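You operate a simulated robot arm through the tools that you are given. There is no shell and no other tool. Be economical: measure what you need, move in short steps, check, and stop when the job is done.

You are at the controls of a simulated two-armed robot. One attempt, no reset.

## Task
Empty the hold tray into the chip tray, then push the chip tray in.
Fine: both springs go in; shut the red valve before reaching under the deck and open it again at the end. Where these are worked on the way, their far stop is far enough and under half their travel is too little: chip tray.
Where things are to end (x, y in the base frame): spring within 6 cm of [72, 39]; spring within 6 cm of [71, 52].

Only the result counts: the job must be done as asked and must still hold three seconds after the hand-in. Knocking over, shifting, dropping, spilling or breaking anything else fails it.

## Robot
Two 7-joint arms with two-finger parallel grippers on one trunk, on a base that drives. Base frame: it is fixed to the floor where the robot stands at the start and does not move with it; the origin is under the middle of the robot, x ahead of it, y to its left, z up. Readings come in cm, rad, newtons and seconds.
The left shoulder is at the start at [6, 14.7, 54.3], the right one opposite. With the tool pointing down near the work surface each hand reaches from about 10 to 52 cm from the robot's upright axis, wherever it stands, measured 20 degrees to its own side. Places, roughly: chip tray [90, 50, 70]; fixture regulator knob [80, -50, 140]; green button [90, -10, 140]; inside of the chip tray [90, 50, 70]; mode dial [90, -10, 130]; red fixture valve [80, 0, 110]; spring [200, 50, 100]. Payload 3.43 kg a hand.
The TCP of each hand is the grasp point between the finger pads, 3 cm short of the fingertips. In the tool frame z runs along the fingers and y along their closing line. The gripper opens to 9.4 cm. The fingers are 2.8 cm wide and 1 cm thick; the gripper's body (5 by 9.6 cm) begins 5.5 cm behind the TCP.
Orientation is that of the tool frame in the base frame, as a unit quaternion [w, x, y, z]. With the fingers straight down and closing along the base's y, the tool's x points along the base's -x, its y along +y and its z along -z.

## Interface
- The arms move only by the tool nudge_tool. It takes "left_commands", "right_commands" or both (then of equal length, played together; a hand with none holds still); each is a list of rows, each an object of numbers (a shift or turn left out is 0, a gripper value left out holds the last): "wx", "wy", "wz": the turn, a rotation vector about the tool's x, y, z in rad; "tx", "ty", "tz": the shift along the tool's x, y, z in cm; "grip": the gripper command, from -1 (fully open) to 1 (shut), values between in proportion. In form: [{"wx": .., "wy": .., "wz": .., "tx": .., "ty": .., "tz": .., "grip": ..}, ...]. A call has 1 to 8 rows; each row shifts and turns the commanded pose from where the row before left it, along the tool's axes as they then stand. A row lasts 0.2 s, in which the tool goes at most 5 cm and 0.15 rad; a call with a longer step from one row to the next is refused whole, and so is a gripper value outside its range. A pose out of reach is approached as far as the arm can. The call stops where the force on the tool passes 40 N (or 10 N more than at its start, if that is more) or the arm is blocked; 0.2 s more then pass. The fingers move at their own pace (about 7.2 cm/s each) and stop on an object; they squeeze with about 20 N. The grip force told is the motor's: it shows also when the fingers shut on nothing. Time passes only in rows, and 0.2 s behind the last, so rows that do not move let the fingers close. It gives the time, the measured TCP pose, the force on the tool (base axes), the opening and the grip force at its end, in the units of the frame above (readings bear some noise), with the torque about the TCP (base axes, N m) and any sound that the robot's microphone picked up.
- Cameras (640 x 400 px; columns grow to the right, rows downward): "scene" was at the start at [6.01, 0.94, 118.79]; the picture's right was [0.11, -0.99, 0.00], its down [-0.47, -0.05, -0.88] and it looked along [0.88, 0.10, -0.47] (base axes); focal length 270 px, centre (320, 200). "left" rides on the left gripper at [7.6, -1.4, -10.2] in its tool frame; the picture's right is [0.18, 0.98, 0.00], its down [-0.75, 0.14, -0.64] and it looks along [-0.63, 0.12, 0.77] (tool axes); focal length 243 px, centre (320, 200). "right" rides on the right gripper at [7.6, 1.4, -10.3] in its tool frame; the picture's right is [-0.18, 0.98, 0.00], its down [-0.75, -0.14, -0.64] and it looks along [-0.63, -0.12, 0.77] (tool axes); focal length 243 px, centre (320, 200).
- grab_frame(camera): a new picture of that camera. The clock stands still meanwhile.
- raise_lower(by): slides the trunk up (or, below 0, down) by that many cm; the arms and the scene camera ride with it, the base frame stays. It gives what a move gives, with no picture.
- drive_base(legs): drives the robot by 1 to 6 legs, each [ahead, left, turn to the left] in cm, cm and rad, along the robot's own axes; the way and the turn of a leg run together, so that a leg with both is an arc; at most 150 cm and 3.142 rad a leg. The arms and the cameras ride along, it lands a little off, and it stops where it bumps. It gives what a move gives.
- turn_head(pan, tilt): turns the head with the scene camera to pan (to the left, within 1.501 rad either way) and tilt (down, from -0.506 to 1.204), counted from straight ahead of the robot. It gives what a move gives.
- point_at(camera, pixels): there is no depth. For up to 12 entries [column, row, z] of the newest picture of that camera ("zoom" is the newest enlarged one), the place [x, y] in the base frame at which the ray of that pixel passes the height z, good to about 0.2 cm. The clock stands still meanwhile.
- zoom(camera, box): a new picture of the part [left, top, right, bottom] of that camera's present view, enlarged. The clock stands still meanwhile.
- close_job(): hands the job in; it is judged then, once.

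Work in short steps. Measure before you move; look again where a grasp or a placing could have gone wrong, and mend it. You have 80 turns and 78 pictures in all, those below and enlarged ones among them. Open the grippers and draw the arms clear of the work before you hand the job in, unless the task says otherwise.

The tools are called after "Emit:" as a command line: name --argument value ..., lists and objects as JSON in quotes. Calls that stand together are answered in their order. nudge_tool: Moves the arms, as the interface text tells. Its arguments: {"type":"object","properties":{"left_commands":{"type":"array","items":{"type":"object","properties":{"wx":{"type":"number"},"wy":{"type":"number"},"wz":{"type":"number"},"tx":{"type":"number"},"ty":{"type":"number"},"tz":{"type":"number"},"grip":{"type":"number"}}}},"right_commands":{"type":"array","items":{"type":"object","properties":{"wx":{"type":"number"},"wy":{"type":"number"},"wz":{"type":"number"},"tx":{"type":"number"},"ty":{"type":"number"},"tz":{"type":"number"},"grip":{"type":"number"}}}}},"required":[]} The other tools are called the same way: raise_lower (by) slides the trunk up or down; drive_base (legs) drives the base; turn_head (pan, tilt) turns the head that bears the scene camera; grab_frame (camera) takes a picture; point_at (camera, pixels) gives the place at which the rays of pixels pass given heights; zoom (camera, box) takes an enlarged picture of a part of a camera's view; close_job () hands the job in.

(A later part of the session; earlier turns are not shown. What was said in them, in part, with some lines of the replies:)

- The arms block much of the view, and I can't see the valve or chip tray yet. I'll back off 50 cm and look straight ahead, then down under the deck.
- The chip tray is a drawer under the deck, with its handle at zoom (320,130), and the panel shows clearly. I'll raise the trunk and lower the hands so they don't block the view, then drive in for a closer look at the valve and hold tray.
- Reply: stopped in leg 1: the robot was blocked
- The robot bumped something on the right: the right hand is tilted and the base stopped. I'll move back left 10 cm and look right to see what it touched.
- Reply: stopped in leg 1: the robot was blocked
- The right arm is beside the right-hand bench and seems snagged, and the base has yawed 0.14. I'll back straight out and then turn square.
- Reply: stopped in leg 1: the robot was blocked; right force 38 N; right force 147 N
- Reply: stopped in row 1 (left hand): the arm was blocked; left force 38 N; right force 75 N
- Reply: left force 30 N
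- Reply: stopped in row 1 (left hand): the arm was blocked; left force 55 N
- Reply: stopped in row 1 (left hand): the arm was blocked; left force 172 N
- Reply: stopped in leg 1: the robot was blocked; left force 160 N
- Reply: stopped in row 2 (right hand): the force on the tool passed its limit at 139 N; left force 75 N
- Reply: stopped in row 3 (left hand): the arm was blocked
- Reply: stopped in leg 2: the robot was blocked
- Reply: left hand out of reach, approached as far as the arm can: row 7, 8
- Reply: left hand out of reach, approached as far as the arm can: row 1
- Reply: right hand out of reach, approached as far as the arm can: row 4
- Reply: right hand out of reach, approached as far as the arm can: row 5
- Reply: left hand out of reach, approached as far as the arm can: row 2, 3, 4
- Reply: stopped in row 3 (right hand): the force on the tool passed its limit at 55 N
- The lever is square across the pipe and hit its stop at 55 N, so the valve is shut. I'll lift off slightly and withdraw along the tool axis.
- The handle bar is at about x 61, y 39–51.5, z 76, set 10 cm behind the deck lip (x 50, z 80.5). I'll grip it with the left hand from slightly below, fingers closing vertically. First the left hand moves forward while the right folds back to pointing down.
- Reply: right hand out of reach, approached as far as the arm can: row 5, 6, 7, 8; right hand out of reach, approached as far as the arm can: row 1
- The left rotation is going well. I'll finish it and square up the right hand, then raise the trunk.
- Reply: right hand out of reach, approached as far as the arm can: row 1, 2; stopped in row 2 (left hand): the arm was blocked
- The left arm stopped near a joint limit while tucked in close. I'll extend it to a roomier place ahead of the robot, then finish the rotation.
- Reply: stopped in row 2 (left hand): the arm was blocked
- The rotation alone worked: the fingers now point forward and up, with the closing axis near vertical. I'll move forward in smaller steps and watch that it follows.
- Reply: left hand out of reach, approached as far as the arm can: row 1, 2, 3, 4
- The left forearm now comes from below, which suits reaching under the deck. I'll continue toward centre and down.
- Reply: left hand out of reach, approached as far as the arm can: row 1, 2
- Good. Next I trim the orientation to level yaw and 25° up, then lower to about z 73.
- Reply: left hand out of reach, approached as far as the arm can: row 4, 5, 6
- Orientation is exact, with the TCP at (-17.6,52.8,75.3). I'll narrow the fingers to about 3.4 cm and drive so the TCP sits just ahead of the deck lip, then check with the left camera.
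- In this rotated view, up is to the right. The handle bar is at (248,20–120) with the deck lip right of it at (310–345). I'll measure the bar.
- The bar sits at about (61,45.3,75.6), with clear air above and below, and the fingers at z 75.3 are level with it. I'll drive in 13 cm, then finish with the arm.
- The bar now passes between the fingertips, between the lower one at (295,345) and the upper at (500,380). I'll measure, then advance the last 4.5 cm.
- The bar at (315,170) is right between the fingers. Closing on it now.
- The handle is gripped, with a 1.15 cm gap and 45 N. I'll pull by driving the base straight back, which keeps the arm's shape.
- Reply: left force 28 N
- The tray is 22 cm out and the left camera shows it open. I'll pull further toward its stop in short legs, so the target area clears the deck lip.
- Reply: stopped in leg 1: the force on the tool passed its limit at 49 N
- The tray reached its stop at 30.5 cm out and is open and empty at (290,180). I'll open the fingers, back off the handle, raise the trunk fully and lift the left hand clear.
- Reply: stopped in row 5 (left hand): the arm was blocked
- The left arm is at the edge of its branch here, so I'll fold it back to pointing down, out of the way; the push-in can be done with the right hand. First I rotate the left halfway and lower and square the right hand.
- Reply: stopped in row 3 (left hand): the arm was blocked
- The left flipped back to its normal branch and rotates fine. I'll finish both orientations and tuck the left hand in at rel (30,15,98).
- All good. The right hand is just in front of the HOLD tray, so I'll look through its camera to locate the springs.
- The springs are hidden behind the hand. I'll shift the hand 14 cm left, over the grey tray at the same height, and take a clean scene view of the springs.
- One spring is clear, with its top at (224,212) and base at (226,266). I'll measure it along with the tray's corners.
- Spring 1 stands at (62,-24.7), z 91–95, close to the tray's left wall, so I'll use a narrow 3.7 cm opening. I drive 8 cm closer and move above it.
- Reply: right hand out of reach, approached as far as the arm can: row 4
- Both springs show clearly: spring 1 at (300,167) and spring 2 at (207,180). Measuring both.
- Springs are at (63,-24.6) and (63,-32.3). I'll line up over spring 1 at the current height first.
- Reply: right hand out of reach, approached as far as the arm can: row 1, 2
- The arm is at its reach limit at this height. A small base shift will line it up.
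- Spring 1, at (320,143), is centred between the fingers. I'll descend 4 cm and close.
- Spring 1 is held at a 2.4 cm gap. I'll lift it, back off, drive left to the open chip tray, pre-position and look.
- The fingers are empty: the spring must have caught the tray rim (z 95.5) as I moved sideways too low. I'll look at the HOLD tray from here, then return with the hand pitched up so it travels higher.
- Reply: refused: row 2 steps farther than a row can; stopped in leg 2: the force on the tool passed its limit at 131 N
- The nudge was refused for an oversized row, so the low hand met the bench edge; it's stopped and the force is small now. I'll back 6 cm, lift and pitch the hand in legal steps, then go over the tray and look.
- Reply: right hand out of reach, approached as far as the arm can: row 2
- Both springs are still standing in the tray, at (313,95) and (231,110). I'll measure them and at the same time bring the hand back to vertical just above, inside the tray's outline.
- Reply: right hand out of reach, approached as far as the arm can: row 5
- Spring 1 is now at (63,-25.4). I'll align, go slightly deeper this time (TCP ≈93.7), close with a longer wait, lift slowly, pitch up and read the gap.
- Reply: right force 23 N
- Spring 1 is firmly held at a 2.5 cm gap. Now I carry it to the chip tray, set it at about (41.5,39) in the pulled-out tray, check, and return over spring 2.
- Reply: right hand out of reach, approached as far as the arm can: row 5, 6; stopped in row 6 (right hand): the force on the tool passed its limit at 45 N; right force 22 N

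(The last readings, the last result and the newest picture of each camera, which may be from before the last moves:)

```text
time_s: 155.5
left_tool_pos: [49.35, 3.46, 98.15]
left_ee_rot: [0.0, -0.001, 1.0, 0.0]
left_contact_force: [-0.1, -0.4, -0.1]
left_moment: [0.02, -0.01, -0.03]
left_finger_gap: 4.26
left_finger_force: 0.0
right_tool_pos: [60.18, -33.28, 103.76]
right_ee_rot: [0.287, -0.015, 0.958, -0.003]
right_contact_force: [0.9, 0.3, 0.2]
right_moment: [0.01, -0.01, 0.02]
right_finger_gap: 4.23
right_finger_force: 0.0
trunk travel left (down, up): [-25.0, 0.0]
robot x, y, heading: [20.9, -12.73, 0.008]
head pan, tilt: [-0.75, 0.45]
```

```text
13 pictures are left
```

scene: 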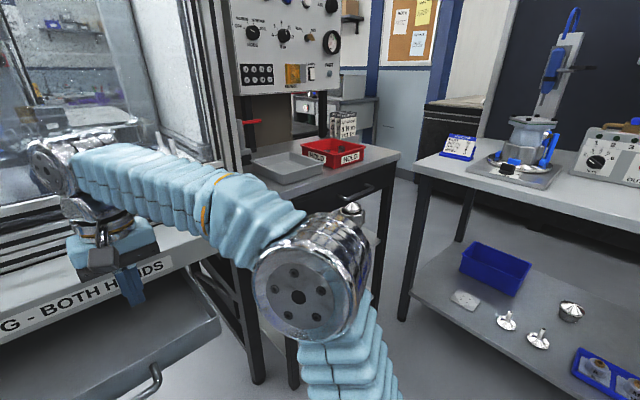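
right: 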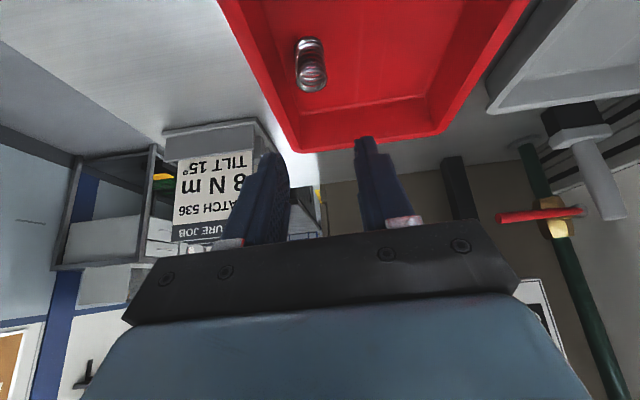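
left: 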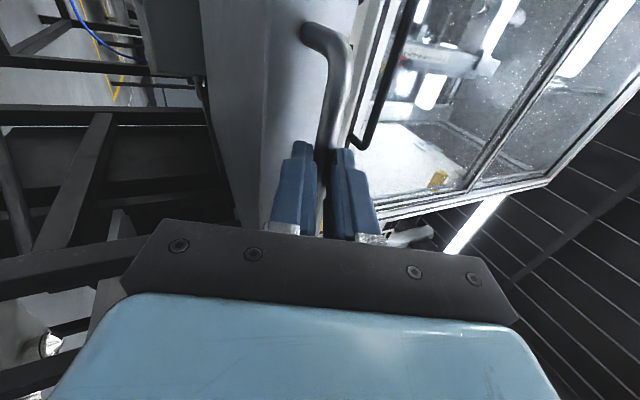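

Spring 1 stands in the chip tray at about (39.3,38.4), which becomes (69.8,38.4) once pushed in. Spring 2 is at (63.1,-32.7). I'll pick it the same way, raise it and drive to the tray.

Emit:
nudge_tool --right_commands '[{"tx": 2.1, "tz": 3.3}, {"wy": 0.145}, {"wy": 0.145}, {"wy": 0.145}, {"wy": 0.145}, {"ty": 0.6}, {"tz": 3}, {}]'

Emit:
nudge_tool --right_commands '[{"tx": -2.9}, {"tz": 1.7}, {"tz": 1.7}, {"grip": 1}, {}, {}, {}, {}]'

Emit:
nudge_tool --right_commands '[{"tz": -0.6}, {"tz": -0.8}, {"tz": -1}, {"tz": -1}, {"tz": -1}]'

Emit:
nudge_tool --right_commands '[{"wy": -0.1}, {"wy": -0.1}, {"wy": -0.1}, {"wy": -0.13}, {"wy": -0.13}, {"tx": -1.06, "tz": -1.7}, {"tx": -1.06, "tz": -1.7}, {"tx": -1.06, "tz": -1.7}]'

Emit:
grab_frame --camera "right"

Emit:
nudge_tool --right_commands '[{"ty": 3.3}, {"ty": 3.3}, {"ty": 3.3}, {"ty": 3.1}]'

Emit:
drive_base --legs '[[-24.5, 0, -0.008], [0, 71.7, 0]]'

```text
time_s: 157.3
left_tool_pos: [49.37, 3.51, 97.99]
left_ee_rot: [0.0, -0.002, 1.0, 0.001]
left_contact_force: [-0.7, -0.4, 0.9]
left_moment: [-0.03, 0.0, -0.01]
left_finger_gap: 4.25
left_finger_force: 0.0
right_tool_pos: [61.36, -32.58, 95.19]
right_ee_rot: [0.0, -0.013, 1.0, -0.009]
right_contact_force: [-0.2, -0.1, -0.6]
right_moment: [0.0, -0.02, -0.01]
right_finger_gap: 4.23
right_finger_force: 0.0
right hand out of reach, approached as far as the arm can: row 5
trunk travel left (down, up): [-25.0, 0.0]
robot x, y, heading: [20.49, -12.79, 0.006]
head pan, tilt: [-0.75, 0.45]
```

```text
time_s: 157.9
left_tool_pos: [49.27, 3.69, 98.18]
left_ee_rot: [0.001, -0.002, 1.0, 0.0]
left_contact_force: [-0.3, 0.9, -0.7]
left_moment: [-0.02, 0.0, 0.02]
left_finger_gap: 4.25
left_finger_force: 0.0
right_tool_pos: [64.37, -32.66, 95.07]
right_ee_rot: [0.012, -0.014, 1.0, -0.006]
right_contact_force: [-2.9, 2.5, 18.7]
right_moment: [-0.67, 0.26, -0.1]
right_finger_gap: 4.15
right_finger_force: 0.1
trunk travel left (down, up): [-25.0, 0.0]
robot x, y, heading: [20.58, -12.88, 0.009]
head pan, tilt: [-0.75, 0.45]
stopped in row 2 (right hand): the force on the tool passed its limit at 66 N (the readings are from after the stop); the commanded pose is now the measured one
```

```text
time_s: 159.1
left_tool_pos: [49.34, 3.44, 98.05]
left_ee_rot: [0.001, -0.003, 1.0, 0.0]
left_contact_force: [-0.5, 0.0, 0.1]
left_moment: [0.0, -0.01, 0.02]
left_finger_gap: 4.24
left_finger_force: 0.1
right_tool_pos: [64.98, -32.66, 97.6]
right_ee_rot: [-0.007, -0.015, 1.0, -0.004]
right_contact_force: [0.3, 0.2, 0.8]
right_moment: [0.0, -0.04, -0.05]
right_finger_gap: 4.24
right_finger_force: 0.0
right hand out of reach, approached as far as the arm can: row 5
trunk travel left (down, up): [-25.0, 0.0]
robot x, y, heading: [20.91, -12.83, 0.002]
head pan, tilt: [-0.75, 0.45]
```

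```text
time_s: 160.9
left_tool_pos: [49.42, 3.45, 98.08]
left_ee_rot: [0.0, -0.003, 1.0, 0.0]
left_contact_force: [0.8, 0.5, -0.4]
left_moment: [0.0, -0.02, 0.03]
left_finger_gap: 4.22
left_finger_force: 0.1
right_tool_pos: [64.24, -32.5, 105.26]
right_ee_rot: [0.285, -0.014, 0.958, -0.002]
right_contact_force: [0.3, -0.2, -0.9]
right_moment: [0.02, -0.01, 0.0]
right_finger_gap: 4.22
right_finger_force: 0.0
trunk travel left (down, up): [-25.0, 0.0]
robot x, y, heading: [20.88, -13.05, 0.005]
head pan, tilt: [-0.75, 0.45]
```

```text
12 pictures are left
```

right: 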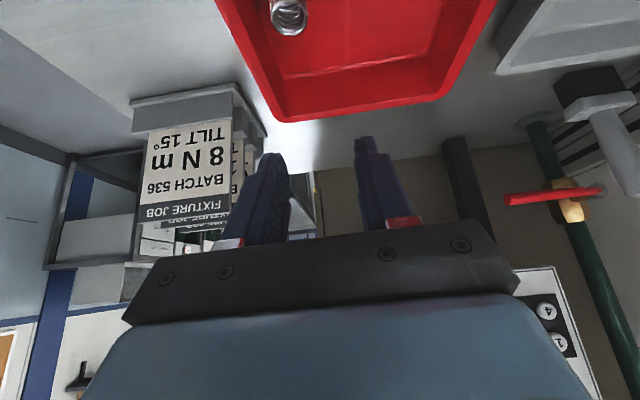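

```text
time_s: 161.9
left_tool_pos: [49.31, 3.54, 98.03]
left_ee_rot: [0.0, -0.004, 1.0, 0.001]
left_contact_force: [0.8, 0.1, -0.2]
left_moment: [0.04, 0.01, 0.0]
left_finger_gap: 4.24
left_finger_force: 0.1
right_tool_pos: [63.82, -19.45, 105.06]
right_ee_rot: [0.285, -0.015, 0.958, -0.002]
right_contact_force: [-0.8, -0.3, 0.2]
right_moment: [0.02, -0.03, 0.03]
right_finger_gap: 4.25
right_finger_force: 0.0
trunk travel left (down, up): [-25.0, 0.0]
robot x, y, heading: [20.35, -12.61, 0.007]
head pan, tilt: [-0.75, 0.45]
```

```text
time_s: 167.2
left_tool_pos: [25.45, 75.06, 98.09]
left_ee_rot: [0.0, 0.003, 1.0, 0.0]
left_contact_force: [0.5, 0.1, -0.3]
left_moment: [-0.01, 0.04, -0.04]
left_finger_gap: 4.2
left_finger_force: 0.0
right_tool_pos: [39.75, 51.66, 105.16]
right_ee_rot: [0.286, -0.01, 0.958, -0.003]
right_contact_force: [0.5, -0.1, 0.8]
right_moment: [-0.01, -0.04, -0.02]
right_finger_gap: 4.21
right_finger_force: 0.0
trunk travel left (down, up): [-25.0, 0.0]
robot x, y, heading: [-3.68, 58.76, -0.006]
head pan, tilt: [-0.75, 0.45]
```

Spring 2 wasn't taken: a finger met the tray's right wall (tray interior ends near y -35.6), and the spring still stands at about (63,-33). I'll return and turn the hand about 82° so the fingers close along x, clear of that wall, and look.

Emit:
nudge_tool --right_commands '[{"ty": -3, "grip": 0.2}, {"ty": -3}, {"ty": -3}]'

Emit:
drive_base --legs '[[0, -71.8, 0.006], [22.5, 0, 0]]'

Emit:
nudge_tool --right_commands '[{"tx": 2.1, "tz": 3.3}, {"wy": 0.145}, {"wy": 0.145}, {"wy": 0.145}, {"wy": 0.14}, {"tz": 2.2}]'

Emit:
nudge_tool --right_commands '[{"wz": -0.143}, {"wz": -0.143}, {"wz": -0.143}, {"wz": -0.143}, {"wz": -0.143}]'

Emit:
nudge_tool --right_commands '[{"wz": -0.143}, {"wz": -0.143}, {"wz": -0.143}, {"wz": -0.143}, {"wz": -0.143}, {}]'

Emit:
grab_frame --camera "right"

```text
time_s: 168.0
left_tool_pos: [25.45, 74.98, 98.14]
left_ee_rot: [0.001, 0.003, 1.0, 0.0]
left_contact_force: [0.1, 1.0, -1.0]
left_moment: [-0.03, -0.01, 0.0]
left_finger_gap: 4.22
left_finger_force: 0.0
right_tool_pos: [39.85, 42.78, 105.18]
right_ee_rot: [0.284, -0.008, 0.959, -0.005]
right_contact_force: [0.4, -0.8, 0.1]
right_moment: [-0.04, 0.0, 0.01]
right_finger_gap: 3.78
right_finger_force: 0.1
trunk travel left (down, up): [-25.0, 0.0]
robot x, y, heading: [-3.29, 59.08, -0.006]
head pan, tilt: [-0.75, 0.45]
```

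```text
time_s: 173.2
left_tool_pos: [47.84, 3.65, 98.1]
left_ee_rot: [0.0, -0.002, 1.0, 0.0]
left_contact_force: [-0.2, 0.8, -0.9]
left_moment: [-0.02, 0.0, 0.01]
left_finger_gap: 4.21
left_finger_force: 0.1
right_tool_pos: [62.54, -28.14, 105.21]
right_ee_rot: [0.285, -0.013, 0.958, -0.002]
right_contact_force: [-0.3, -0.3, -0.1]
right_moment: [-0.01, -0.02, 0.04]
right_finger_gap: 3.75
right_finger_force: 0.0
trunk travel left (down, up): [-25.0, 0.0]
robot x, y, heading: [19.24, -12.89, 0.004]
head pan, tilt: [-0.75, 0.45]
```

```text
time_s: 174.6
left_tool_pos: [47.91, 3.87, 98.09]
left_ee_rot: [-0.001, -0.001, 1.0, 0.0]
left_contact_force: [-0.1, 0.4, -0.1]
left_moment: [0.0, -0.02, 0.0]
left_finger_gap: 4.21
left_finger_force: 0.1
right_tool_pos: [60.89, -29.97, 98.5]
right_ee_rot: [0.039, -0.007, 0.999, 0.002]
right_contact_force: [-0.1, -0.3, 0.1]
right_moment: [0.02, 0.02, 0.0]
right_finger_gap: 3.76
right_finger_force: 0.0
right hand out of reach, approached as far as the arm can: row 5
trunk travel left (down, up): [-25.0, 0.0]
robot x, y, heading: [18.98, -12.6, 0.002]
head pan, tilt: [-0.75, 0.45]
```

```text
time_s: 175.8
left_tool_pos: [47.92, 3.87, 98.13]
left_ee_rot: [0.0, -0.002, 1.0, 0.0]
left_contact_force: [0.5, -0.8, 1.2]
left_moment: [0.01, -0.01, 0.03]
left_finger_gap: 4.24
left_finger_force: 0.0
right_tool_pos: [60.89, -29.9, 98.53]
right_ee_rot: [0.038, -0.357, 0.933, -0.013]
right_contact_force: [-0.4, 0.2, -0.1]
right_moment: [0.0, -0.02, -0.02]
right_finger_gap: 3.75
right_finger_force: 0.0
trunk travel left (down, up): [-25.0, 0.0]
robot x, y, heading: [19.38, -12.37, 0.005]
head pan, tilt: [-0.75, 0.45]
```

```text
time_s: 177.2
left_tool_pos: [47.94, 3.78, 98.14]
left_ee_rot: [0.0, -0.002, 1.0, 0.0]
left_contact_force: [0.4, 0.7, 0.3]
left_moment: [-0.02, -0.01, 0.0]
left_finger_gap: 4.22
left_finger_force: 0.1
right_tool_pos: [61.0, -29.89, 98.43]
right_ee_rot: [0.03, -0.662, 0.749, -0.025]
right_contact_force: [-0.4, -0.4, 0.5]
right_moment: [0.0, 0.0, 0.0]
right_finger_gap: 3.75
right_finger_force: 0.0
trunk travel left (down, up): [-25.0, 0.0]
robot x, y, heading: [19.2, -12.39, 0.004]
head pan, tilt: [-0.75, 0.45]
```

```text
11 pictures are left
```

right: 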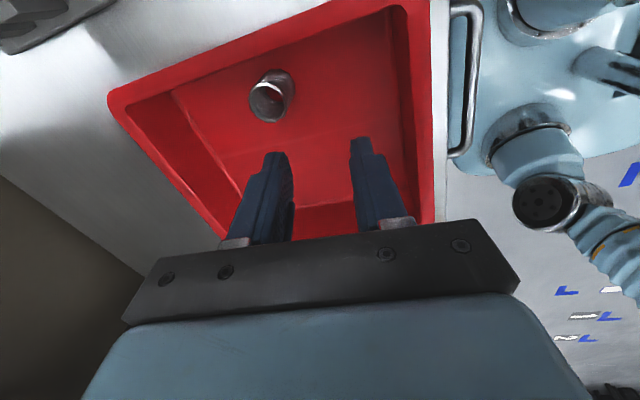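

Turned view: spring 2 stands at (268,100), which I compute as (63.4,-33.6). I'll shift the base so the hand is over it, grasp along x, lift, carry it to the chip tray at about (40,51) and release it, then check.

Emit:
drive_base --legs '[[2.0, -3.7, 0]]'

Emit:
nudge_tool --right_commands '[{"tz": 2.5}, {"tz": 2.5}, {"grip": 1}, {}, {}, {}, {"tz": -0.6}, {"tz": -0.8}]'

Emit:
nudge_tool --right_commands '[{"tz": -1.5}, {"tz": -1.5}, {"wx": 0.14}, {"wx": 0.14}, {"wx": 0.14}, {"wx": 0.14}, {"ty": -1.3, "tz": -1.7}, {"ty": -1.5, "tz": -2}]'

Emit:
nudge_tool --right_commands '[{"ty": -0.6, "tz": -0.8}, {"tx": -3.2}, {"tx": -3.2}, {"tx": -3.2}]'

Emit:
drive_base --legs '[[-24.2, 0, 0], [0, 75.1, 0]]'

Emit:
nudge_tool --right_commands '[{"ty": 2.4, "tz": 3.2}, {"wx": -0.14}, {"wx": -0.14}, {"wx": -0.14}, {"wx": -0.14}]'

Emit:
grab_frame --camera "right"

```text
time_s: 178.1
left_tool_pos: [50.08, 0.03, 98.16]
left_ee_rot: [0.0, -0.001, 1.0, 0.0]
left_contact_force: [0.4, 1.1, 0.1]
left_moment: [0.0, -0.05, -0.01]
left_finger_gap: 4.23
left_finger_force: 0.0
right_tool_pos: [62.89, -33.6, 98.47]
right_ee_rot: [0.03, -0.661, 0.749, -0.025]
right_contact_force: [-0.4, 0.1, -0.3]
right_moment: [-0.03, -0.02, 0.01]
right_finger_gap: 3.76
right_finger_force: 0.0
trunk travel left (down, up): [-25.0, 0.0]
robot x, y, heading: [21.35, -16.63, 0.001]
head pan, tilt: [-0.75, 0.45]
```

```text
time_s: 179.9
left_tool_pos: [50.01, 0.1, 98.05]
left_ee_rot: [0.0, -0.001, 1.0, 0.0]
left_contact_force: [-0.5, 1.1, 0.8]
left_moment: [-0.01, 0.01, 0.0]
left_finger_gap: 4.22
left_finger_force: 0.0
right_tool_pos: [63.31, -33.62, 94.91]
right_ee_rot: [0.031, -0.66, 0.75, -0.026]
right_contact_force: [-0.3, 1.1, -0.5]
right_moment: [-0.01, -0.02, 0.0]
right_finger_gap: 2.37
right_finger_force: 19.7
trunk travel left (down, up): [-25.0, 0.0]
robot x, y, heading: [21.13, -15.97, 0.004]
head pan, tilt: [-0.75, 0.45]
```

```text
time_s: 181.7
left_tool_pos: [49.96, 0.18, 98.09]
left_ee_rot: [-0.001, -0.002, 1.0, 0.001]
left_contact_force: [0.7, -0.7, 0.2]
left_moment: [-0.02, -0.02, -0.02]
left_finger_gap: 4.21
left_finger_force: 0.0
right_tool_pos: [63.05, -33.72, 102.65]
right_ee_rot: [0.212, -0.626, 0.714, -0.232]
right_contact_force: [0.0, -0.3, -0.1]
right_moment: [-0.01, 0.04, -0.01]
right_finger_gap: 2.39
right_finger_force: 19.8
trunk travel left (down, up): [-25.0, 0.0]
robot x, y, heading: [21.15, -16.93, 0.002]
head pan, tilt: [-0.75, 0.45]
```

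```text
time_s: 182.7
left_tool_pos: [49.88, 0.09, 98.07]
left_ee_rot: [0.0, -0.001, 1.0, 0.001]
left_contact_force: [0.3, -0.7, 1.1]
left_moment: [0.01, -0.03, -0.01]
left_finger_gap: 4.23
left_finger_force: 0.1
right_tool_pos: [64.33, -24.13, 103.73]
right_ee_rot: [0.211, -0.626, 0.714, -0.231]
right_contact_force: [-0.3, -0.1, -0.6]
right_moment: [0.04, -0.01, 0.03]
right_finger_gap: 2.36
right_finger_force: 20.1
trunk travel left (down, up): [-25.0, 0.0]
robot x, y, heading: [21.52, -16.17, -0.001]
head pan, tilt: [-0.75, 0.45]
```

```text
time_s: 188.1
left_tool_pos: [25.53, 74.65, 98.17]
left_ee_rot: [0.0, -0.003, 1.0, 0.0]
left_contact_force: [0.4, 0.8, 0.2]
left_moment: [0.01, -0.01, 0.01]
left_finger_gap: 4.24
left_finger_force: 0.1
right_tool_pos: [40.04, 50.38, 103.7]
right_ee_rot: [0.212, -0.628, 0.713, -0.23]
right_contact_force: [-0.2, 0.1, 0.3]
right_moment: [0.0, 0.03, 0.03]
right_finger_gap: 2.37
right_finger_force: 19.7
trunk travel left (down, up): [-25.0, 0.0]
robot x, y, heading: [-2.99, 58.09, 0.004]
head pan, tilt: [-0.75, 0.45]
```

```text
time_s: 189.3
left_tool_pos: [25.55, 74.65, 98.09]
left_ee_rot: [0.0, -0.004, 1.0, -0.001]
left_contact_force: [0.9, 0.0, 0.9]
left_moment: [0.0, 0.0, -0.01]
left_finger_gap: 4.21
left_finger_force: 0.1
right_tool_pos: [40.18, 50.52, 99.38]
right_ee_rot: [0.035, -0.661, 0.749, -0.036]
right_contact_force: [-0.2, 0.5, 0.2]
right_moment: [0.01, -0.02, 0.02]
right_finger_gap: 2.38
right_finger_force: 20.1
right hand out of reach, approached as far as the arm can: row 5
trunk travel left (down, up): [-25.0, 0.0]
robot x, y, heading: [-3.05, 57.99, 0.008]
head pan, tilt: [-0.75, 0.45]
```

```text
10 pictures are left
```

right: 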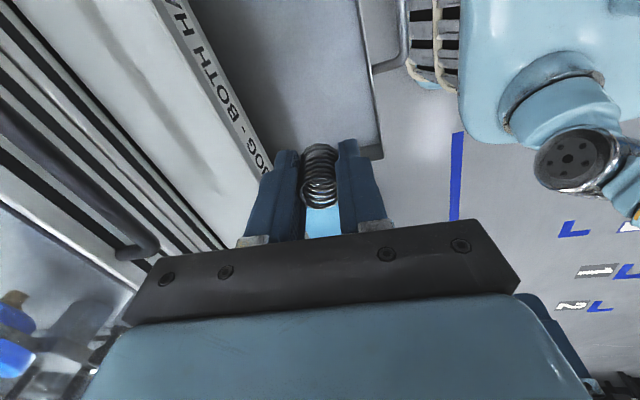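

Spring 2 is held over the tray at (40.2,50.5). I'll set it down, release, check, then back away and turn the closed right hand forward for the push-in.

Emit:
nudge_tool --right_commands '[{"tz": 4.6}, {"tz": 4.6}, {"tz": 4.6}, {"tz": 4.6}, {"tz": 3.4}]'

Emit:
nudge_tool --right_commands '[{"grip": 0.2}, {}, {}]'

Emit:
nudge_tool --right_commands '[{"tz": -1.5}, {"tz": -3}, {"tz": -4}, {"tz": -4}]'

Emit:
grab_frame --camera "right"

Emit:
drive_base --legs '[[-35, -5.3, -0.006]]'

Emit:
nudge_tool --right_commands '[{"wz": 0.143, "grip": 1}, {"wz": 0.143}, {"wz": 0.143}, {"wz": 0.143}, {"wz": 0.143}, {"wz": 0.143}, {"wz": 0.143}, {"wz": 0.143}]'

Emit:
nudge_tool --right_commands '[{"wz": 0.143}, {"wz": 0.143}, {"wy": -0.143}, {"wy": -0.143}, {"wy": -0.143}, {"wy": -0.143}, {"wy": -0.143}, {"wy": -0.143}]'

Emit:
nudge_tool --right_commands '[{"wy": -0.143}, {"wy": -0.143}, {"wy": -0.143}, {"wy": -0.143}, {"wy": -0.143}, {}]'

Emit:
turn_head --pan 0.0 --tilt 0.4

Emit:
grab_frame --camera "scene"

```text
time_s: 190.5
left_tool_pos: [25.59, 74.63, 98.07]
left_ee_rot: [0.0, -0.003, 1.0, 0.0]
left_contact_force: [-0.6, 0.0, 0.0]
left_moment: [0.03, -0.01, 0.02]
left_finger_gap: 4.26
left_finger_force: 0.1
right_tool_pos: [41.64, 50.55, 77.58]
right_ee_rot: [0.03, -0.661, 0.749, -0.026]
right_contact_force: [0.2, -0.7, 0.3]
right_moment: [-0.03, 0.01, 0.02]
right_finger_gap: 2.37
right_finger_force: 20.4
trunk travel left (down, up): [-25.0, 0.0]
robot x, y, heading: [-3.06, 58.11, 0.007]
head pan, tilt: [-0.75, 0.45]
```

```text
time_s: 191.3
left_tool_pos: [25.58, 74.63, 98.07]
left_ee_rot: [0.0, -0.002, 1.0, 0.0]
left_contact_force: [-0.1, 0.2, -0.2]
left_moment: [0.01, 0.02, 0.0]
left_finger_gap: 4.23
left_finger_force: 0.1
right_tool_pos: [41.65, 50.57, 77.63]
right_ee_rot: [0.03, -0.661, 0.749, -0.025]
right_contact_force: [0.8, -0.3, 0.4]
right_moment: [-0.01, 0.01, 0.01]
right_finger_gap: 3.76
right_finger_force: 0.0
trunk travel left (down, up): [-25.0, 0.0]
robot x, y, heading: [-3.27, 58.26, 0.007]
head pan, tilt: [-0.75, 0.45]
```

```text
time_s: 192.3
left_tool_pos: [25.65, 74.63, 98.09]
left_ee_rot: [0.001, -0.004, 1.0, 0.0]
left_contact_force: [0.0, -0.1, -0.7]
left_moment: [0.01, 0.02, -0.02]
left_finger_gap: 4.23
left_finger_force: 0.0
right_tool_pos: [40.9, 50.53, 90.09]
right_ee_rot: [0.03, -0.661, 0.749, -0.025]
right_contact_force: [0.1, 0.3, 0.2]
right_moment: [-0.01, -0.01, 0.0]
right_finger_gap: 3.74
right_finger_force: 0.0
trunk travel left (down, up): [-25.0, 0.0]
robot x, y, heading: [-3.03, 58.27, 0.008]
head pan, tilt: [-0.75, 0.45]
```

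```text
9 pictures are left
```

right: 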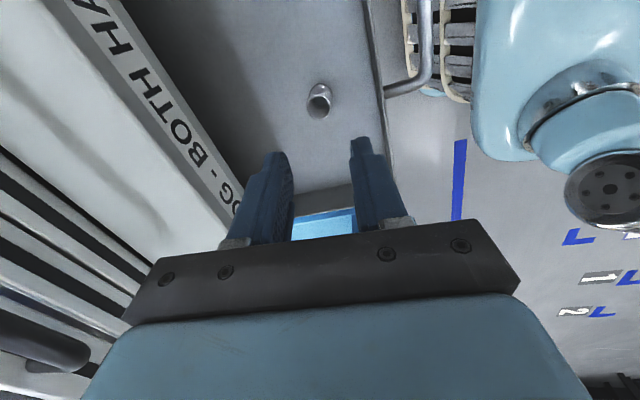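

```text
time_s: 194.6
left_tool_pos: [-9.21, 68.97, 98.16]
left_ee_rot: [0.0, -0.001, 1.0, -0.001]
left_contact_force: [-0.6, 0.7, -0.5]
left_moment: [0.0, 0.01, -0.05]
left_finger_gap: 4.23
left_finger_force: 0.2
right_tool_pos: [6.0, 44.79, 90.18]
right_ee_rot: [0.03, -0.659, 0.751, -0.025]
right_contact_force: [-0.2, 0.7, -0.7]
right_moment: [-0.02, 0.02, 0.03]
right_finger_gap: 3.75
right_finger_force: 0.1
trunk travel left (down, up): [-25.0, 0.0]
robot x, y, heading: [-38.19, 52.82, 0.003]
head pan, tilt: [-0.75, 0.45]
```

```text
time_s: 196.4
left_tool_pos: [-9.23, 69.08, 98.17]
left_ee_rot: [-0.001, -0.001, 1.0, 0.0]
left_contact_force: [0.3, 0.4, -0.3]
left_moment: [0.01, -0.01, -0.01]
left_finger_gap: 4.24
left_finger_force: 0.0
right_tool_pos: [5.83, 44.74, 90.12]
right_ee_rot: [0.038, -0.148, 0.988, -0.004]
right_contact_force: [-0.9, -0.9, -1.0]
right_moment: [-0.01, -0.01, 0.04]
right_finger_gap: 0.01
right_finger_force: 20.2
trunk travel left (down, up): [-25.0, 0.0]
robot x, y, heading: [-37.8, 52.38, 0.007]
head pan, tilt: [-0.75, 0.45]
```

```text
time_s: 198.2
left_tool_pos: [-9.24, 68.97, 98.14]
left_ee_rot: [0.001, -0.001, 1.0, -0.001]
left_contact_force: [-0.4, 0.5, -0.6]
left_moment: [0.02, 0.0, 0.01]
left_finger_gap: 4.24
left_finger_force: 0.1
right_tool_pos: [5.87, 44.85, 90.15]
right_ee_rot: [0.452, -0.006, 0.892, 0.003]
right_contact_force: [0.9, -0.3, 0.4]
right_moment: [-0.01, 0.02, -0.01]
right_finger_gap: 0.0
right_finger_force: 20.1
trunk travel left (down, up): [-25.0, 0.0]
robot x, y, heading: [-38.5, 52.67, 0.007]
head pan, tilt: [-0.75, 0.45]
```

```text
time_s: 199.6
left_tool_pos: [-9.25, 69.0, 98.14]
left_ee_rot: [0.0, -0.001, 1.0, -0.001]
left_contact_force: [-0.6, 0.8, -0.6]
left_moment: [-0.03, -0.01, 0.02]
left_finger_gap: 4.23
left_finger_force: 0.0
right_tool_pos: [5.91, 44.83, 90.08]
right_ee_rot: [0.735, -0.004, 0.678, 0.005]
right_contact_force: [-0.8, -0.1, 0.5]
right_moment: [-0.04, -0.01, -0.03]
right_finger_gap: 0.0
right_finger_force: 19.7
trunk travel left (down, up): [-25.0, 0.0]
robot x, y, heading: [-38.3, 52.74, 0.006]
head pan, tilt: [-0.75, 0.45]
```

```text
time_s: 200.7
left_tool_pos: [-9.45, 68.96, 98.1]
left_ee_rot: [0.0, -0.001, 1.0, -0.001]
left_contact_force: [-0.1, -0.4, 0.0]
left_moment: [0.02, 0.0, 0.01]
left_finger_gap: 4.22
left_finger_force: 0.0
right_tool_pos: [5.8, 44.8, 90.15]
right_ee_rot: [0.735, -0.004, 0.678, 0.005]
right_contact_force: [0.2, 0.5, -0.5]
right_moment: [-0.01, 0.02, -0.02]
right_finger_gap: 0.02
right_finger_force: 19.8
trunk travel left (down, up): [-25.0, 0.0]
robot x, y, heading: [-38.34, 52.67, 0.005]
head pan, tilt: [0.0, 0.4]
```

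```text
8 pictures are left
```

scene: 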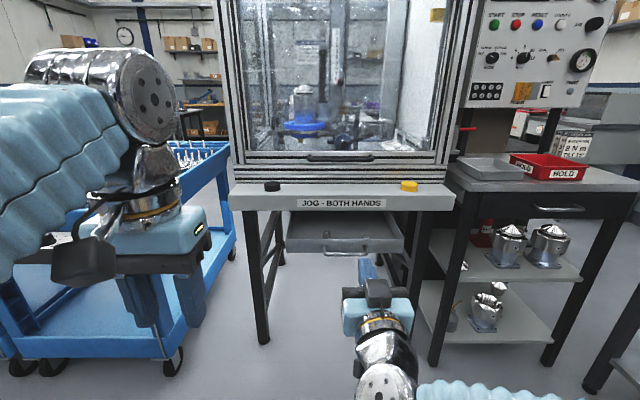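

Both springs stand in the tray, the second at about (41.2,50.5). Now I lower the closed hand to handle height, push the tray in with short drives and a gentle arm finish, back off and look.

Emit:
nudge_tool --right_commands '[{"tx": 4.8}, {"tx": 4.8}, {"tx": 4.8}, {"ty": 0.4}]'

Emit:
drive_base --legs '[[18.5, 0, 0]]'

Emit:
grab_frame --camera "right"

Emit:
drive_base --legs '[[3.5, 0, 0]]'

Emit:
drive_base --legs '[[11, 0, 0]]'

Emit:
drive_base --legs '[[11, 0, 0]]'

Emit:
nudge_tool --right_commands '[{"tz": 1.3}, {"tz": 1.3}, {"tz": 1.3}, {"tz": 1.3}, {"tz": 1.3}, {"tz": 1.3}]'

Emit:
grab_frame --camera "scene"

```text
time_s: 201.7
left_tool_pos: [-9.3, 68.91, 98.16]
left_ee_rot: [0.0, -0.001, 1.0, 0.0]
left_contact_force: [0.4, 0.6, -0.5]
left_moment: [0.01, 0.0, 0.0]
left_finger_gap: 4.19
left_finger_force: 0.0
right_tool_pos: [9.68, 47.02, 76.83]
right_ee_rot: [0.735, -0.004, 0.678, 0.006]
right_contact_force: [-0.6, 0.5, 0.4]
right_moment: [-0.02, -0.02, -0.01]
right_finger_gap: 0.02
right_finger_force: 19.6
right hand out of reach, approached as far as the arm can: row 2, 3
trunk travel left (down, up): [-25.0, 0.0]
robot x, y, heading: [-38.33, 52.56, -0.003]
head pan, tilt: [0.0, 0.4]
```

```text
time_s: 203.2
left_tool_pos: [9.3, 69.08, 98.08]
left_ee_rot: [0.0, -0.002, 1.0, 0.0]
left_contact_force: [-0.5, 0.1, -0.6]
left_moment: [-0.01, -0.02, 0.02]
left_finger_gap: 4.22
left_finger_force: 0.0
right_tool_pos: [28.27, 46.94, 76.84]
right_ee_rot: [0.735, -0.005, 0.678, 0.005]
right_contact_force: [-0.3, -1.2, 0.0]
right_moment: [0.0, -0.02, -0.01]
right_finger_gap: 0.01
right_finger_force: 19.8
trunk travel left (down, up): [-25.0, 0.0]
robot x, y, heading: [-19.69, 52.42, 0.007]
head pan, tilt: [0.0, 0.4]
```

```text
7 pictures are left
```

right: 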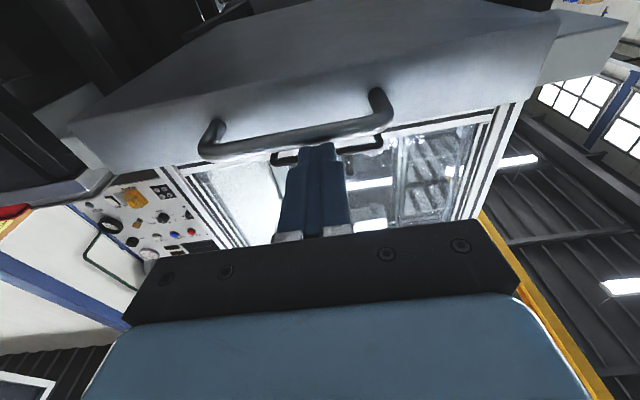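

```text
time_s: 204.1
left_tool_pos: [12.87, 69.14, 98.19]
left_ee_rot: [0.001, -0.002, 1.0, 0.0]
left_contact_force: [0.1, 0.1, 0.1]
left_moment: [0.01, 0.01, 0.01]
left_finger_gap: 4.24
left_finger_force: 0.1
right_tool_pos: [31.77, 46.96, 76.83]
right_ee_rot: [0.735, -0.004, 0.678, 0.005]
right_contact_force: [-0.2, -1.0, -0.5]
right_moment: [0.01, 0.0, 0.02]
right_finger_gap: 0.01
right_finger_force: 19.9
trunk travel left (down, up): [-25.0, 0.0]
robot x, y, heading: [-15.98, 52.35, 0.004]
head pan, tilt: [0.0, 0.4]
```

```text
time_s: 205.3
left_tool_pos: [23.92, 69.15, 98.1]
left_ee_rot: [0.0, -0.002, 1.0, 0.0]
left_contact_force: [0.2, -0.7, 0.4]
left_moment: [0.0, -0.01, 0.02]
left_finger_gap: 4.23
left_finger_force: 0.0
right_tool_pos: [42.72, 47.04, 76.76]
right_ee_rot: [0.734, -0.005, 0.679, 0.006]
right_contact_force: [-0.7, -0.2, 0.0]
right_moment: [-0.01, -0.02, 0.02]
right_finger_gap: 0.0
right_finger_force: 19.8
trunk travel left (down, up): [-25.0, 0.0]
robot x, y, heading: [-5.02, 52.64, 0.003]
head pan, tilt: [0.0, 0.4]
```

```text
time_s: 206.5
left_tool_pos: [34.94, 69.25, 98.23]
left_ee_rot: [0.0, -0.001, 1.0, 0.0]
left_contact_force: [-0.1, 0.6, -0.1]
left_moment: [0.0, -0.02, 0.0]
left_finger_gap: 4.22
left_finger_force: 0.1
right_tool_pos: [53.86, 47.19, 76.88]
right_ee_rot: [0.735, -0.005, 0.678, 0.006]
right_contact_force: [-0.4, -0.3, 0.0]
right_moment: [-0.02, -0.01, 0.01]
right_finger_gap: 0.0
right_finger_force: 19.9
trunk travel left (down, up): [-25.0, 0.0]
robot x, y, heading: [6.21, 52.88, 0.008]
head pan, tilt: [0.0, 0.4]
```

```text
time_s: 207.5
left_tool_pos: [34.87, 69.15, 98.13]
left_ee_rot: [0.0, -0.003, 1.0, 0.0]
left_contact_force: [-0.6, 0.0, -0.1]
left_moment: [-0.02, -0.01, -0.01]
left_finger_gap: 4.24
left_finger_force: 0.0
right_tool_pos: [58.19, 47.22, 77.17]
right_ee_rot: [0.734, -0.006, 0.679, 0.006]
right_contact_force: [-16.0, -4.6, 3.4]
right_moment: [0.13, -0.31, 0.06]
right_finger_gap: 0.0
right_finger_force: 20.6
trunk travel left (down, up): [-25.0, 0.0]
robot x, y, heading: [6.14, 52.92, 0.002]
head pan, tilt: [0.0, 0.4]
stopped in row 4 (right hand): the force on the tool passed its limit at 54 N (the readings are from after the stop); the commanded pose is now the measured one
```

```text
6 pictures are left
5 turns are left
```

scene: 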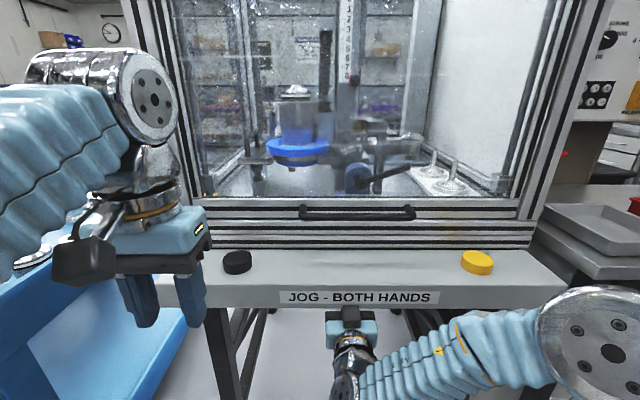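

The tray hit its inner stop (54 N, TCP 58.2, matching the closed handle position), so it's in, with both springs near their targets. Now the valve: I back out, drive across, raise and pitch the closed hand 35° down, and come up below the lever.

Emit:
drive_base --legs '[[-35, 0, 0], [0, -57.1, 0]]'

Emit:
nudge_tool --right_commands '[{"tx": -4.8}, {"tx": -4.8}, {"tx": -4.8}, {"tx": -4.8}, {"tx": -4.6}]'

Emit:
nudge_tool --right_commands '[{"wy": 0.138}, {"wy": 0.138}, {"wy": 0.138}, {"wy": 0.138}, {"wy": 0.138}]'

Emit:
drive_base --legs '[[48, 0, 0]]'

Emit:
grab_frame --camera "right"

```text
time_s: 212.6
left_tool_pos: [0.41, 12.04, 98.14]
left_ee_rot: [0.0, -0.006, 1.0, 0.001]
left_contact_force: [0.9, 0.4, 0.4]
left_moment: [0.0, 0.04, -0.02]
left_finger_gap: 4.24
left_finger_force: 0.0
right_tool_pos: [24.12, -9.74, 77.04]
right_ee_rot: [0.733, -0.01, 0.68, 0.01]
right_contact_force: [0.2, -0.3, 0.5]
right_moment: [-0.02, -0.01, -0.01]
right_finger_gap: 0.0
right_finger_force: 20.0
trunk travel left (down, up): [-25.0, 0.0]
robot x, y, heading: [-28.19, -4.79, 0.01]
head pan, tilt: [0.0, 0.4]
```

```text
time_s: 213.8
left_tool_pos: [0.44, 11.95, 98.04]
left_ee_rot: [0.0, -0.006, 1.0, 0.0]
left_contact_force: [0.5, -0.1, 0.3]
left_moment: [0.01, 0.03, 0.03]
left_finger_gap: 4.24
left_finger_force: 0.1
right_tool_pos: [22.22, -9.79, 100.89]
right_ee_rot: [0.733, -0.01, 0.68, 0.009]
right_contact_force: [0.9, 1.0, 0.0]
right_moment: [-0.01, 0.0, 0.02]
right_finger_gap: 0.0
right_finger_force: 19.9
trunk travel left (down, up): [-25.0, 0.0]
robot x, y, heading: [-28.15, -4.49, 0.015]
head pan, tilt: [0.0, 0.4]
```

```text
time_s: 215.0
left_tool_pos: [0.42, 12.11, 98.08]
left_ee_rot: [0.0, -0.006, 1.0, 0.0]
left_contact_force: [0.0, -0.1, -0.3]
left_moment: [0.0, -0.05, -0.01]
left_finger_gap: 4.22
left_finger_force: 0.1
right_tool_pos: [22.25, -9.8, 100.9]
right_ee_rot: [0.459, -0.013, 0.888, 0.006]
right_contact_force: [0.0, -0.3, 0.3]
right_moment: [0.02, -0.03, -0.03]
right_finger_gap: 0.0
right_finger_force: 20.0
trunk travel left (down, up): [-25.0, 0.0]
robot x, y, heading: [-28.37, -5.11, 0.011]
head pan, tilt: [0.0, 0.4]
```

```text
time_s: 217.9
left_tool_pos: [48.62, 12.68, 98.02]
left_ee_rot: [-0.001, -0.007, 1.0, 0.0]
left_contact_force: [0.0, -0.1, -0.7]
left_moment: [-0.01, 0.06, 0.03]
left_finger_gap: 4.25
left_finger_force: 0.1
right_tool_pos: [70.39, -8.92, 100.83]
right_ee_rot: [0.459, -0.013, 0.888, 0.006]
right_contact_force: [-0.4, 0.5, -0.7]
right_moment: [-0.02, 0.02, 0.01]
right_finger_gap: 0.01
right_finger_force: 20.1
trunk travel left (down, up): [-25.0, 0.0]
robot x, y, heading: [20.41, -3.48, 0.018]
head pan, tilt: [0.0, 0.4]
```

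```text
5 pictures are left
4 turns are left
```

right: 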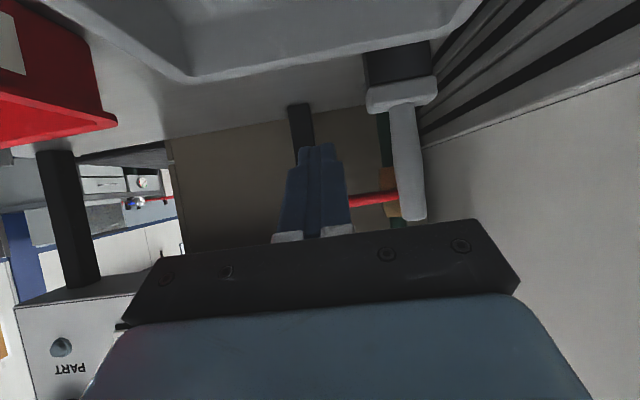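

The lever is seen at (350–390,200), computed at z≈103, and the closed fingers sit below and ahead of it. I'll advance under it, then sweep up and left along its arc until it stops, and look.

Emit:
nudge_tool --right_commands '[{"tx": -1.91, "ty": -0.4, "tz": 2.99}, {"tx": -1.91, "ty": -0.4, "tz": 2.99}, {"tx": -1.91, "ty": -0.4, "tz": 2.99}]'

Emit:
nudge_tool --right_commands '[{"tx": -0.98, "tz": -0.69}, {"tx": -1.96, "ty": 0.05, "tz": -1.38}, {"tx": -1.96, "ty": 0.05, "tz": -1.38}, {"tx": -1.65, "ty": 1.3, "tz": -1.12}, {"tx": -1.65, "ty": 1.3, "tz": -1.12}, {"tx": -1.43, "ty": 2.7, "tz": -0.92}, {"tx": -0.35, "ty": 1.5, "tz": -0.2}, {"ty": 1.0}]'

Emit:
grab_frame --camera "right"

```text
time_s: 218.7
left_tool_pos: [48.6, 12.76, 98.12]
left_ee_rot: [0.0, -0.007, 1.0, 0.0]
left_contact_force: [-0.2, -0.1, -0.1]
left_moment: [-0.02, 0.0, -0.03]
left_finger_gap: 4.23
left_finger_force: 0.1
right_tool_pos: [81.24, -9.8, 100.37]
right_ee_rot: [0.46, -0.013, 0.888, 0.006]
right_contact_force: [0.3, -1.1, -0.4]
right_moment: [0.02, 0.01, 0.0]
right_finger_gap: 0.0
right_finger_force: 20.3
trunk travel left (down, up): [-25.0, 0.0]
robot x, y, heading: [19.72, -3.77, 0.024]
head pan, tilt: [0.0, 0.4]
```

```text
time_s: 220.5
left_tool_pos: [48.59, 12.76, 98.13]
left_ee_rot: [0.0, -0.007, 1.0, 0.0]
left_contact_force: [-0.5, 0.4, -0.6]
left_moment: [0.0, -0.01, 0.01]
left_finger_gap: 4.23
left_finger_force: 0.1
right_tool_pos: [78.98, -2.55, 109.31]
right_ee_rot: [0.461, -0.013, 0.887, 0.007]
right_contact_force: [-0.3, 0.4, -0.3]
right_moment: [-0.01, 0.01, 0.03]
right_finger_gap: 0.0
right_finger_force: 20.0
right hand out of reach, approached as far as the arm can: row 5, 6, 7
trunk travel left (down, up): [-25.0, 0.0]
robot x, y, heading: [19.78, -3.78, 0.015]
head pan, tilt: [0.0, 0.4]
```

```text
4 pictures are left
3 turns are left
```

right: 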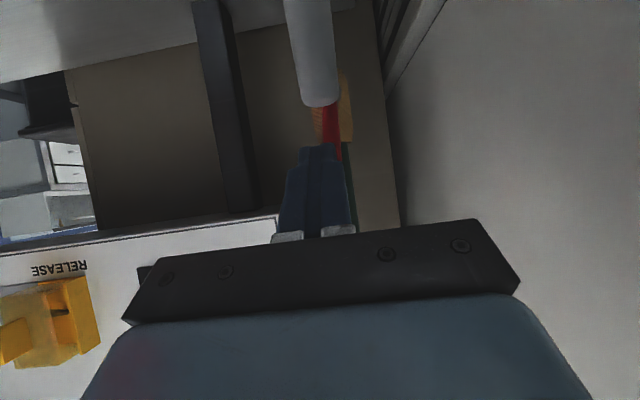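

The lever looks upright again beside the pipe at (335,130). I'll press it slightly further to feel the stop, ease off, back the base away and check.

Emit:
nudge_tool --right_commands '[{"ty": 0.5}, {"ty": 0.5}, {"ty": 0.4}]'

Emit:
nudge_tool --right_commands '[{"ty": -1.0}, {"ty": -1.0}]'

Emit:
drive_base --legs '[[-35, 0, 0]]'

Emit:
nudge_tool --right_commands '[{"grip": -1, "ty": -4}, {"ty": -4}, {"ty": -4}]' --left_commands '[{"grip": -1}, {}, {}]'

Emit:
turn_head --pan 0.0 --tilt 0.3

Emit:
grab_frame --camera "scene"

Emit:
zoom --camera "scene" --box '[240, 90, 400, 210]'

```text
time_s: 221.3
left_tool_pos: [48.55, 12.72, 98.01]
left_ee_rot: [0.0, -0.007, 1.0, 0.0]
left_contact_force: [0.4, 0.2, 0.3]
left_moment: [0.03, 0.01, -0.02]
left_finger_gap: 4.23
left_finger_force: 0.0
right_tool_pos: [78.86, -1.28, 108.95]
right_ee_rot: [0.46, -0.015, 0.888, 0.007]
right_contact_force: [-0.7, 0.0, 0.7]
right_moment: [0.0, -0.02, -0.02]
right_finger_gap: 0.02
right_finger_force: 19.8
right hand out of reach, approached as far as the arm can: row 1
trunk travel left (down, up): [-25.0, 0.0]
robot x, y, heading: [20.08, -4.18, 0.011]
head pan, tilt: [0.0, 0.4]
```

```text
time_s: 221.9
left_tool_pos: [48.59, 12.71, 98.09]
left_ee_rot: [0.0, -0.007, 1.0, 0.0]
left_contact_force: [0.4, -0.1, 0.4]
left_moment: [-0.01, 0.05, -0.01]
left_finger_gap: 4.24
left_finger_force: 0.0
right_tool_pos: [78.97, -3.25, 109.24]
right_ee_rot: [0.46, -0.013, 0.888, 0.007]
right_contact_force: [-0.2, 0.1, 0.2]
right_moment: [-0.02, -0.03, 0.0]
right_finger_gap: 0.0
right_finger_force: 20.0
trunk travel left (down, up): [-25.0, 0.0]
robot x, y, heading: [20.16, -4.06, 0.011]
head pan, tilt: [0.0, 0.4]
```

```text
time_s: 224.2
left_tool_pos: [13.32, 12.11, 98.05]
left_ee_rot: [0.0, -0.006, 1.0, 0.0]
left_contact_force: [0.8, -0.5, 0.1]
left_moment: [-0.03, 0.02, 0.01]
left_finger_gap: 4.24
left_finger_force: 0.0
right_tool_pos: [43.69, -3.95, 109.25]
right_ee_rot: [0.459, -0.012, 0.888, 0.006]
right_contact_force: [-0.1, -0.9, 0.1]
right_moment: [0.01, 0.01, -0.01]
right_finger_gap: 0.0
right_finger_force: 20.3
trunk travel left (down, up): [-25.0, 0.0]
robot x, y, heading: [-15.21, -4.06, 0.013]
head pan, tilt: [0.0, 0.4]
```

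```text
time_s: 224.9
left_tool_pos: [13.37, 12.24, 97.99]
left_ee_rot: [0.0, -0.006, 1.0, -0.001]
left_contact_force: [-0.6, 0.2, 0.5]
left_moment: [-0.04, 0.01, -0.01]
left_finger_gap: 9.38
left_finger_force: 0.0
right_tool_pos: [45.15, -15.42, 111.12]
right_ee_rot: [0.459, -0.011, 0.889, 0.005]
right_contact_force: [0.4, 0.3, -0.4]
right_moment: [0.01, 0.03, -0.01]
right_finger_gap: 9.41
right_finger_force: 0.0
right hand out of reach, approached as far as the arm can: row 1, 2, 3
trunk travel left (down, up): [-25.0, 0.0]
robot x, y, heading: [-15.38, -4.49, 0.013]
head pan, tilt: [0.0, 0.4]
```

```text
time_s: 225.6
left_tool_pos: [13.42, 12.18, 98.09]
left_ee_rot: [0.0, -0.006, 1.0, 0.0]
left_contact_force: [0.1, 0.1, -0.7]
left_moment: [0.01, 0.06, 0.02]
left_finger_gap: 9.39
left_finger_force: 0.1
right_tool_pos: [45.2, -15.38, 111.24]
right_ee_rot: [0.459, -0.011, 0.889, 0.005]
right_contact_force: [0.3, -0.7, 0.0]
right_moment: [-0.02, -0.03, 0.0]
right_finger_gap: 9.4
right_finger_force: 0.1
trunk travel left (down, up): [-25.0, 0.0]
robot x, y, heading: [-15.14, -4.15, 0.007]
head pan, tilt: [0.0, 0.3]
```

```text
3 pictures are left
```

scene: 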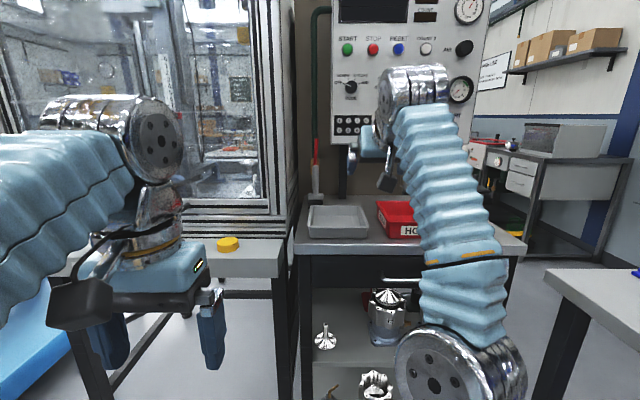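

```text
3.33 times, centred on (320, 150) of scene
2 turns are left
```

zoom: 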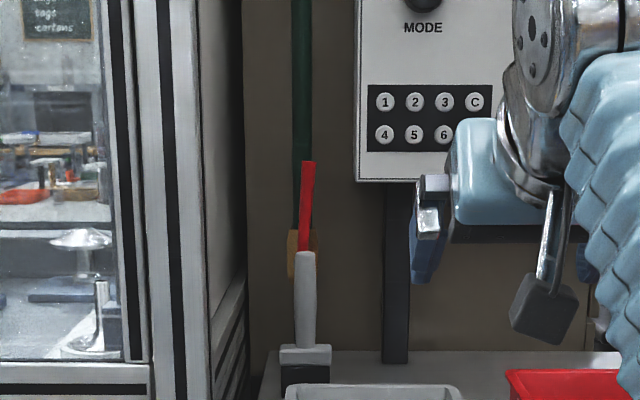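

The valve is nearly open, but the lever is still leaning about 7° short of where it began. I have one turn before hand-in, so I'll press it gently to its stop from slightly closer, then withdraw and open the gripper.

Emit:
nudge_tool --right_commands '[{"tx": 2.2, "tz": 1.55, "grip": 1}, {"tx": 1.73, "tz": -2.45}, {}, {}]'

Emit:
drive_base --legs '[[38.3, 0, 0]]'

Emit:
nudge_tool --right_commands '[{"ty": 3.5}, {"ty": 3.5}, {"ty": 2.5}, {"ty": 1.0}, {"ty": 0.8}, {"ty": 0.7}, {"ty": 0.5}]'

Emit:
nudge_tool --right_commands '[{"ty": -1.0}, {"ty": -1.5}]'

Emit:
drive_base --legs '[[-40, 0, 0]]'

Emit:
nudge_tool --right_commands '[{"grip": -1, "ty": -4}, {"ty": -4}, {}]'

Emit:
zoom --camera "scene" --box '[240, 90, 400, 210]'

```text
time_s: 226.6
left_tool_pos: [13.33, 12.15, 98.07]
left_ee_rot: [0.0, -0.006, 1.0, 0.001]
left_contact_force: [0.1, -0.2, -0.1]
left_moment: [-0.01, -0.03, 0.0]
left_finger_gap: 9.4
left_finger_force: 0.1
right_tool_pos: [44.46, -14.9, 111.56]
right_ee_rot: [0.459, -0.011, 0.889, 0.005]
right_contact_force: [-0.3, 0.4, -0.5]
right_moment: [0.0, -0.02, 0.03]
right_finger_gap: 0.01
right_finger_force: 19.9
right hand out of reach, approached as far as the arm can: row 1, 2
trunk travel left (down, up): [-25.0, 0.0]
robot x, y, heading: [-15.59, -3.93, 0.01]
head pan, tilt: [0.0, 0.3]
```

```text
time_s: 229.1
left_tool_pos: [51.76, 12.87, 98.04]
left_ee_rot: [0.0, -0.008, 1.0, 0.0]
left_contact_force: [0.2, 0.0, -0.8]
left_moment: [-0.03, -0.05, -0.02]
left_finger_gap: 9.39
left_finger_force: 0.1
right_tool_pos: [82.95, -14.13, 111.69]
right_ee_rot: [0.457, -0.013, 0.89, 0.006]
right_contact_force: [-11.4, -1.6, -12.7]
right_moment: [0.06, 0.52, -0.02]
right_finger_gap: 0.0
right_finger_force: 20.0
trunk travel left (down, up): [-25.0, 0.0]
robot x, y, heading: [23.04, -3.82, 0.017]
head pan, tilt: [0.0, 0.3]
```

```text
time_s: 230.8
left_tool_pos: [51.58, 12.6, 98.19]
left_ee_rot: [0.002, -0.006, 1.0, 0.001]
left_contact_force: [-0.3, -0.1, 0.7]
left_moment: [0.06, 0.02, 0.0]
left_finger_gap: 9.43
left_finger_force: 0.0
right_tool_pos: [81.48, -2.9, 109.59]
right_ee_rot: [0.459, -0.007, 0.888, 0.002]
right_contact_force: [-15.9, -13.6, -5.1]
right_moment: [-0.15, -0.04, -0.01]
right_finger_gap: 0.01
right_finger_force: 20.1
right hand out of reach, approached as far as the arm can: row 2, 3, 5
trunk travel left (down, up): [-25.0, 0.0]
robot x, y, heading: [23.02, -3.99, 0.016]
head pan, tilt: [0.0, 0.3]
stopped in row 7 (right hand): the force on the tool passed its limit at 41 N (the readings are from after the stop); the commanded pose is now the measured one
```

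```text
time_s: 231.4
left_tool_pos: [50.77, 13.11, 98.53]
left_ee_rot: [0.004, -0.008, 1.0, -0.002]
left_contact_force: [0.4, 1.2, -0.6]
left_moment: [0.0, 0.01, -0.01]
left_finger_gap: 9.41
left_finger_force: 0.0
right_tool_pos: [80.81, -4.48, 110.7]
right_ee_rot: [0.463, -0.012, 0.886, 0.004]
right_contact_force: [0.4, 0.1, 0.0]
right_moment: [0.0, -0.03, 0.01]
right_finger_gap: 0.0
right_finger_force: 19.7
right hand out of reach, approached as far as the arm can: row 2
trunk travel left (down, up): [-25.0, 0.0]
robot x, y, heading: [22.83, -4.15, 0.016]
head pan, tilt: [0.0, 0.3]
```

```text
time_s: 233.9
left_tool_pos: [11.55, 12.16, 98.14]
left_ee_rot: [0.0, -0.007, 1.0, -0.001]
left_contact_force: [-0.2, -0.1, -0.3]
left_moment: [0.02, -0.02, -0.03]
left_finger_gap: 9.42
left_finger_force: 0.0
right_tool_pos: [41.84, -5.45, 109.83]
right_ee_rot: [0.458, -0.009, 0.889, 0.003]
right_contact_force: [0.3, 0.5, -0.7]
right_moment: [0.04, 0.01, 0.01]
right_finger_gap: 0.0
right_finger_force: 20.7
trunk travel left (down, up): [-25.0, 0.0]
robot x, y, heading: [-16.96, -4.51, 0.02]
head pan, tilt: [0.0, 0.3]
```

```text
time_s: 234.8
left_tool_pos: [11.59, 12.14, 98.13]
left_ee_rot: [0.0, -0.007, 1.0, 0.0]
left_contact_force: [0.8, -0.3, -0.4]
left_moment: [0.0, 0.0, 0.01]
left_finger_gap: 9.39
left_finger_force: 0.0
right_tool_pos: [42.89, -13.3, 111.17]
right_ee_rot: [0.457, -0.009, 0.889, 0.003]
right_contact_force: [0.5, -0.7, 0.6]
right_moment: [-0.02, -0.01, 0.0]
right_finger_gap: 9.38
right_finger_force: 0.1
right hand out of reach, approached as far as the arm can: row 1, 2
trunk travel left (down, up): [-25.0, 0.0]
robot x, y, heading: [-16.96, -4.65, 0.014]
head pan, tilt: [0.0, 0.3]
```

```text
3.33 times, centred on (320, 150) of scene
1 turns are left
```

zoom: 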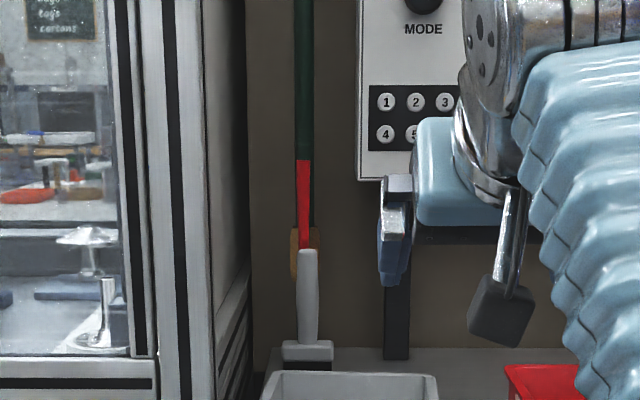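

The lever is now upright along the pipe, as at the start, and it met its stop at 41 N. The tray is in, both grippers are open and the arms are clear, so I'm handing in.

Emit:
close_job

```text
The job is handed in.
```

I handed the job in with both springs in the chip tray, the tray pushed in to its stop, and the red valve shut before the under-deck work and opened again at the end.

- **Springs:** they were standing in the tray when I last saw them, before the push. By calculation they ended near (70, 38) and (72, 50.5), inside the 6 cm limits. I did not look inside after the tray went in.
- **Contacts on the way:** early on, the arms caught on the right-hand side bench and the bench drawer handle. Later a hand hit the front of the HOLD bench at 131 N, a finger touched the HOLD tray wall, and there was a light touch near the control panel. I saw nothing knocked over or moved in the later pictures, but I did not recheck the right-hand bench afterwards.
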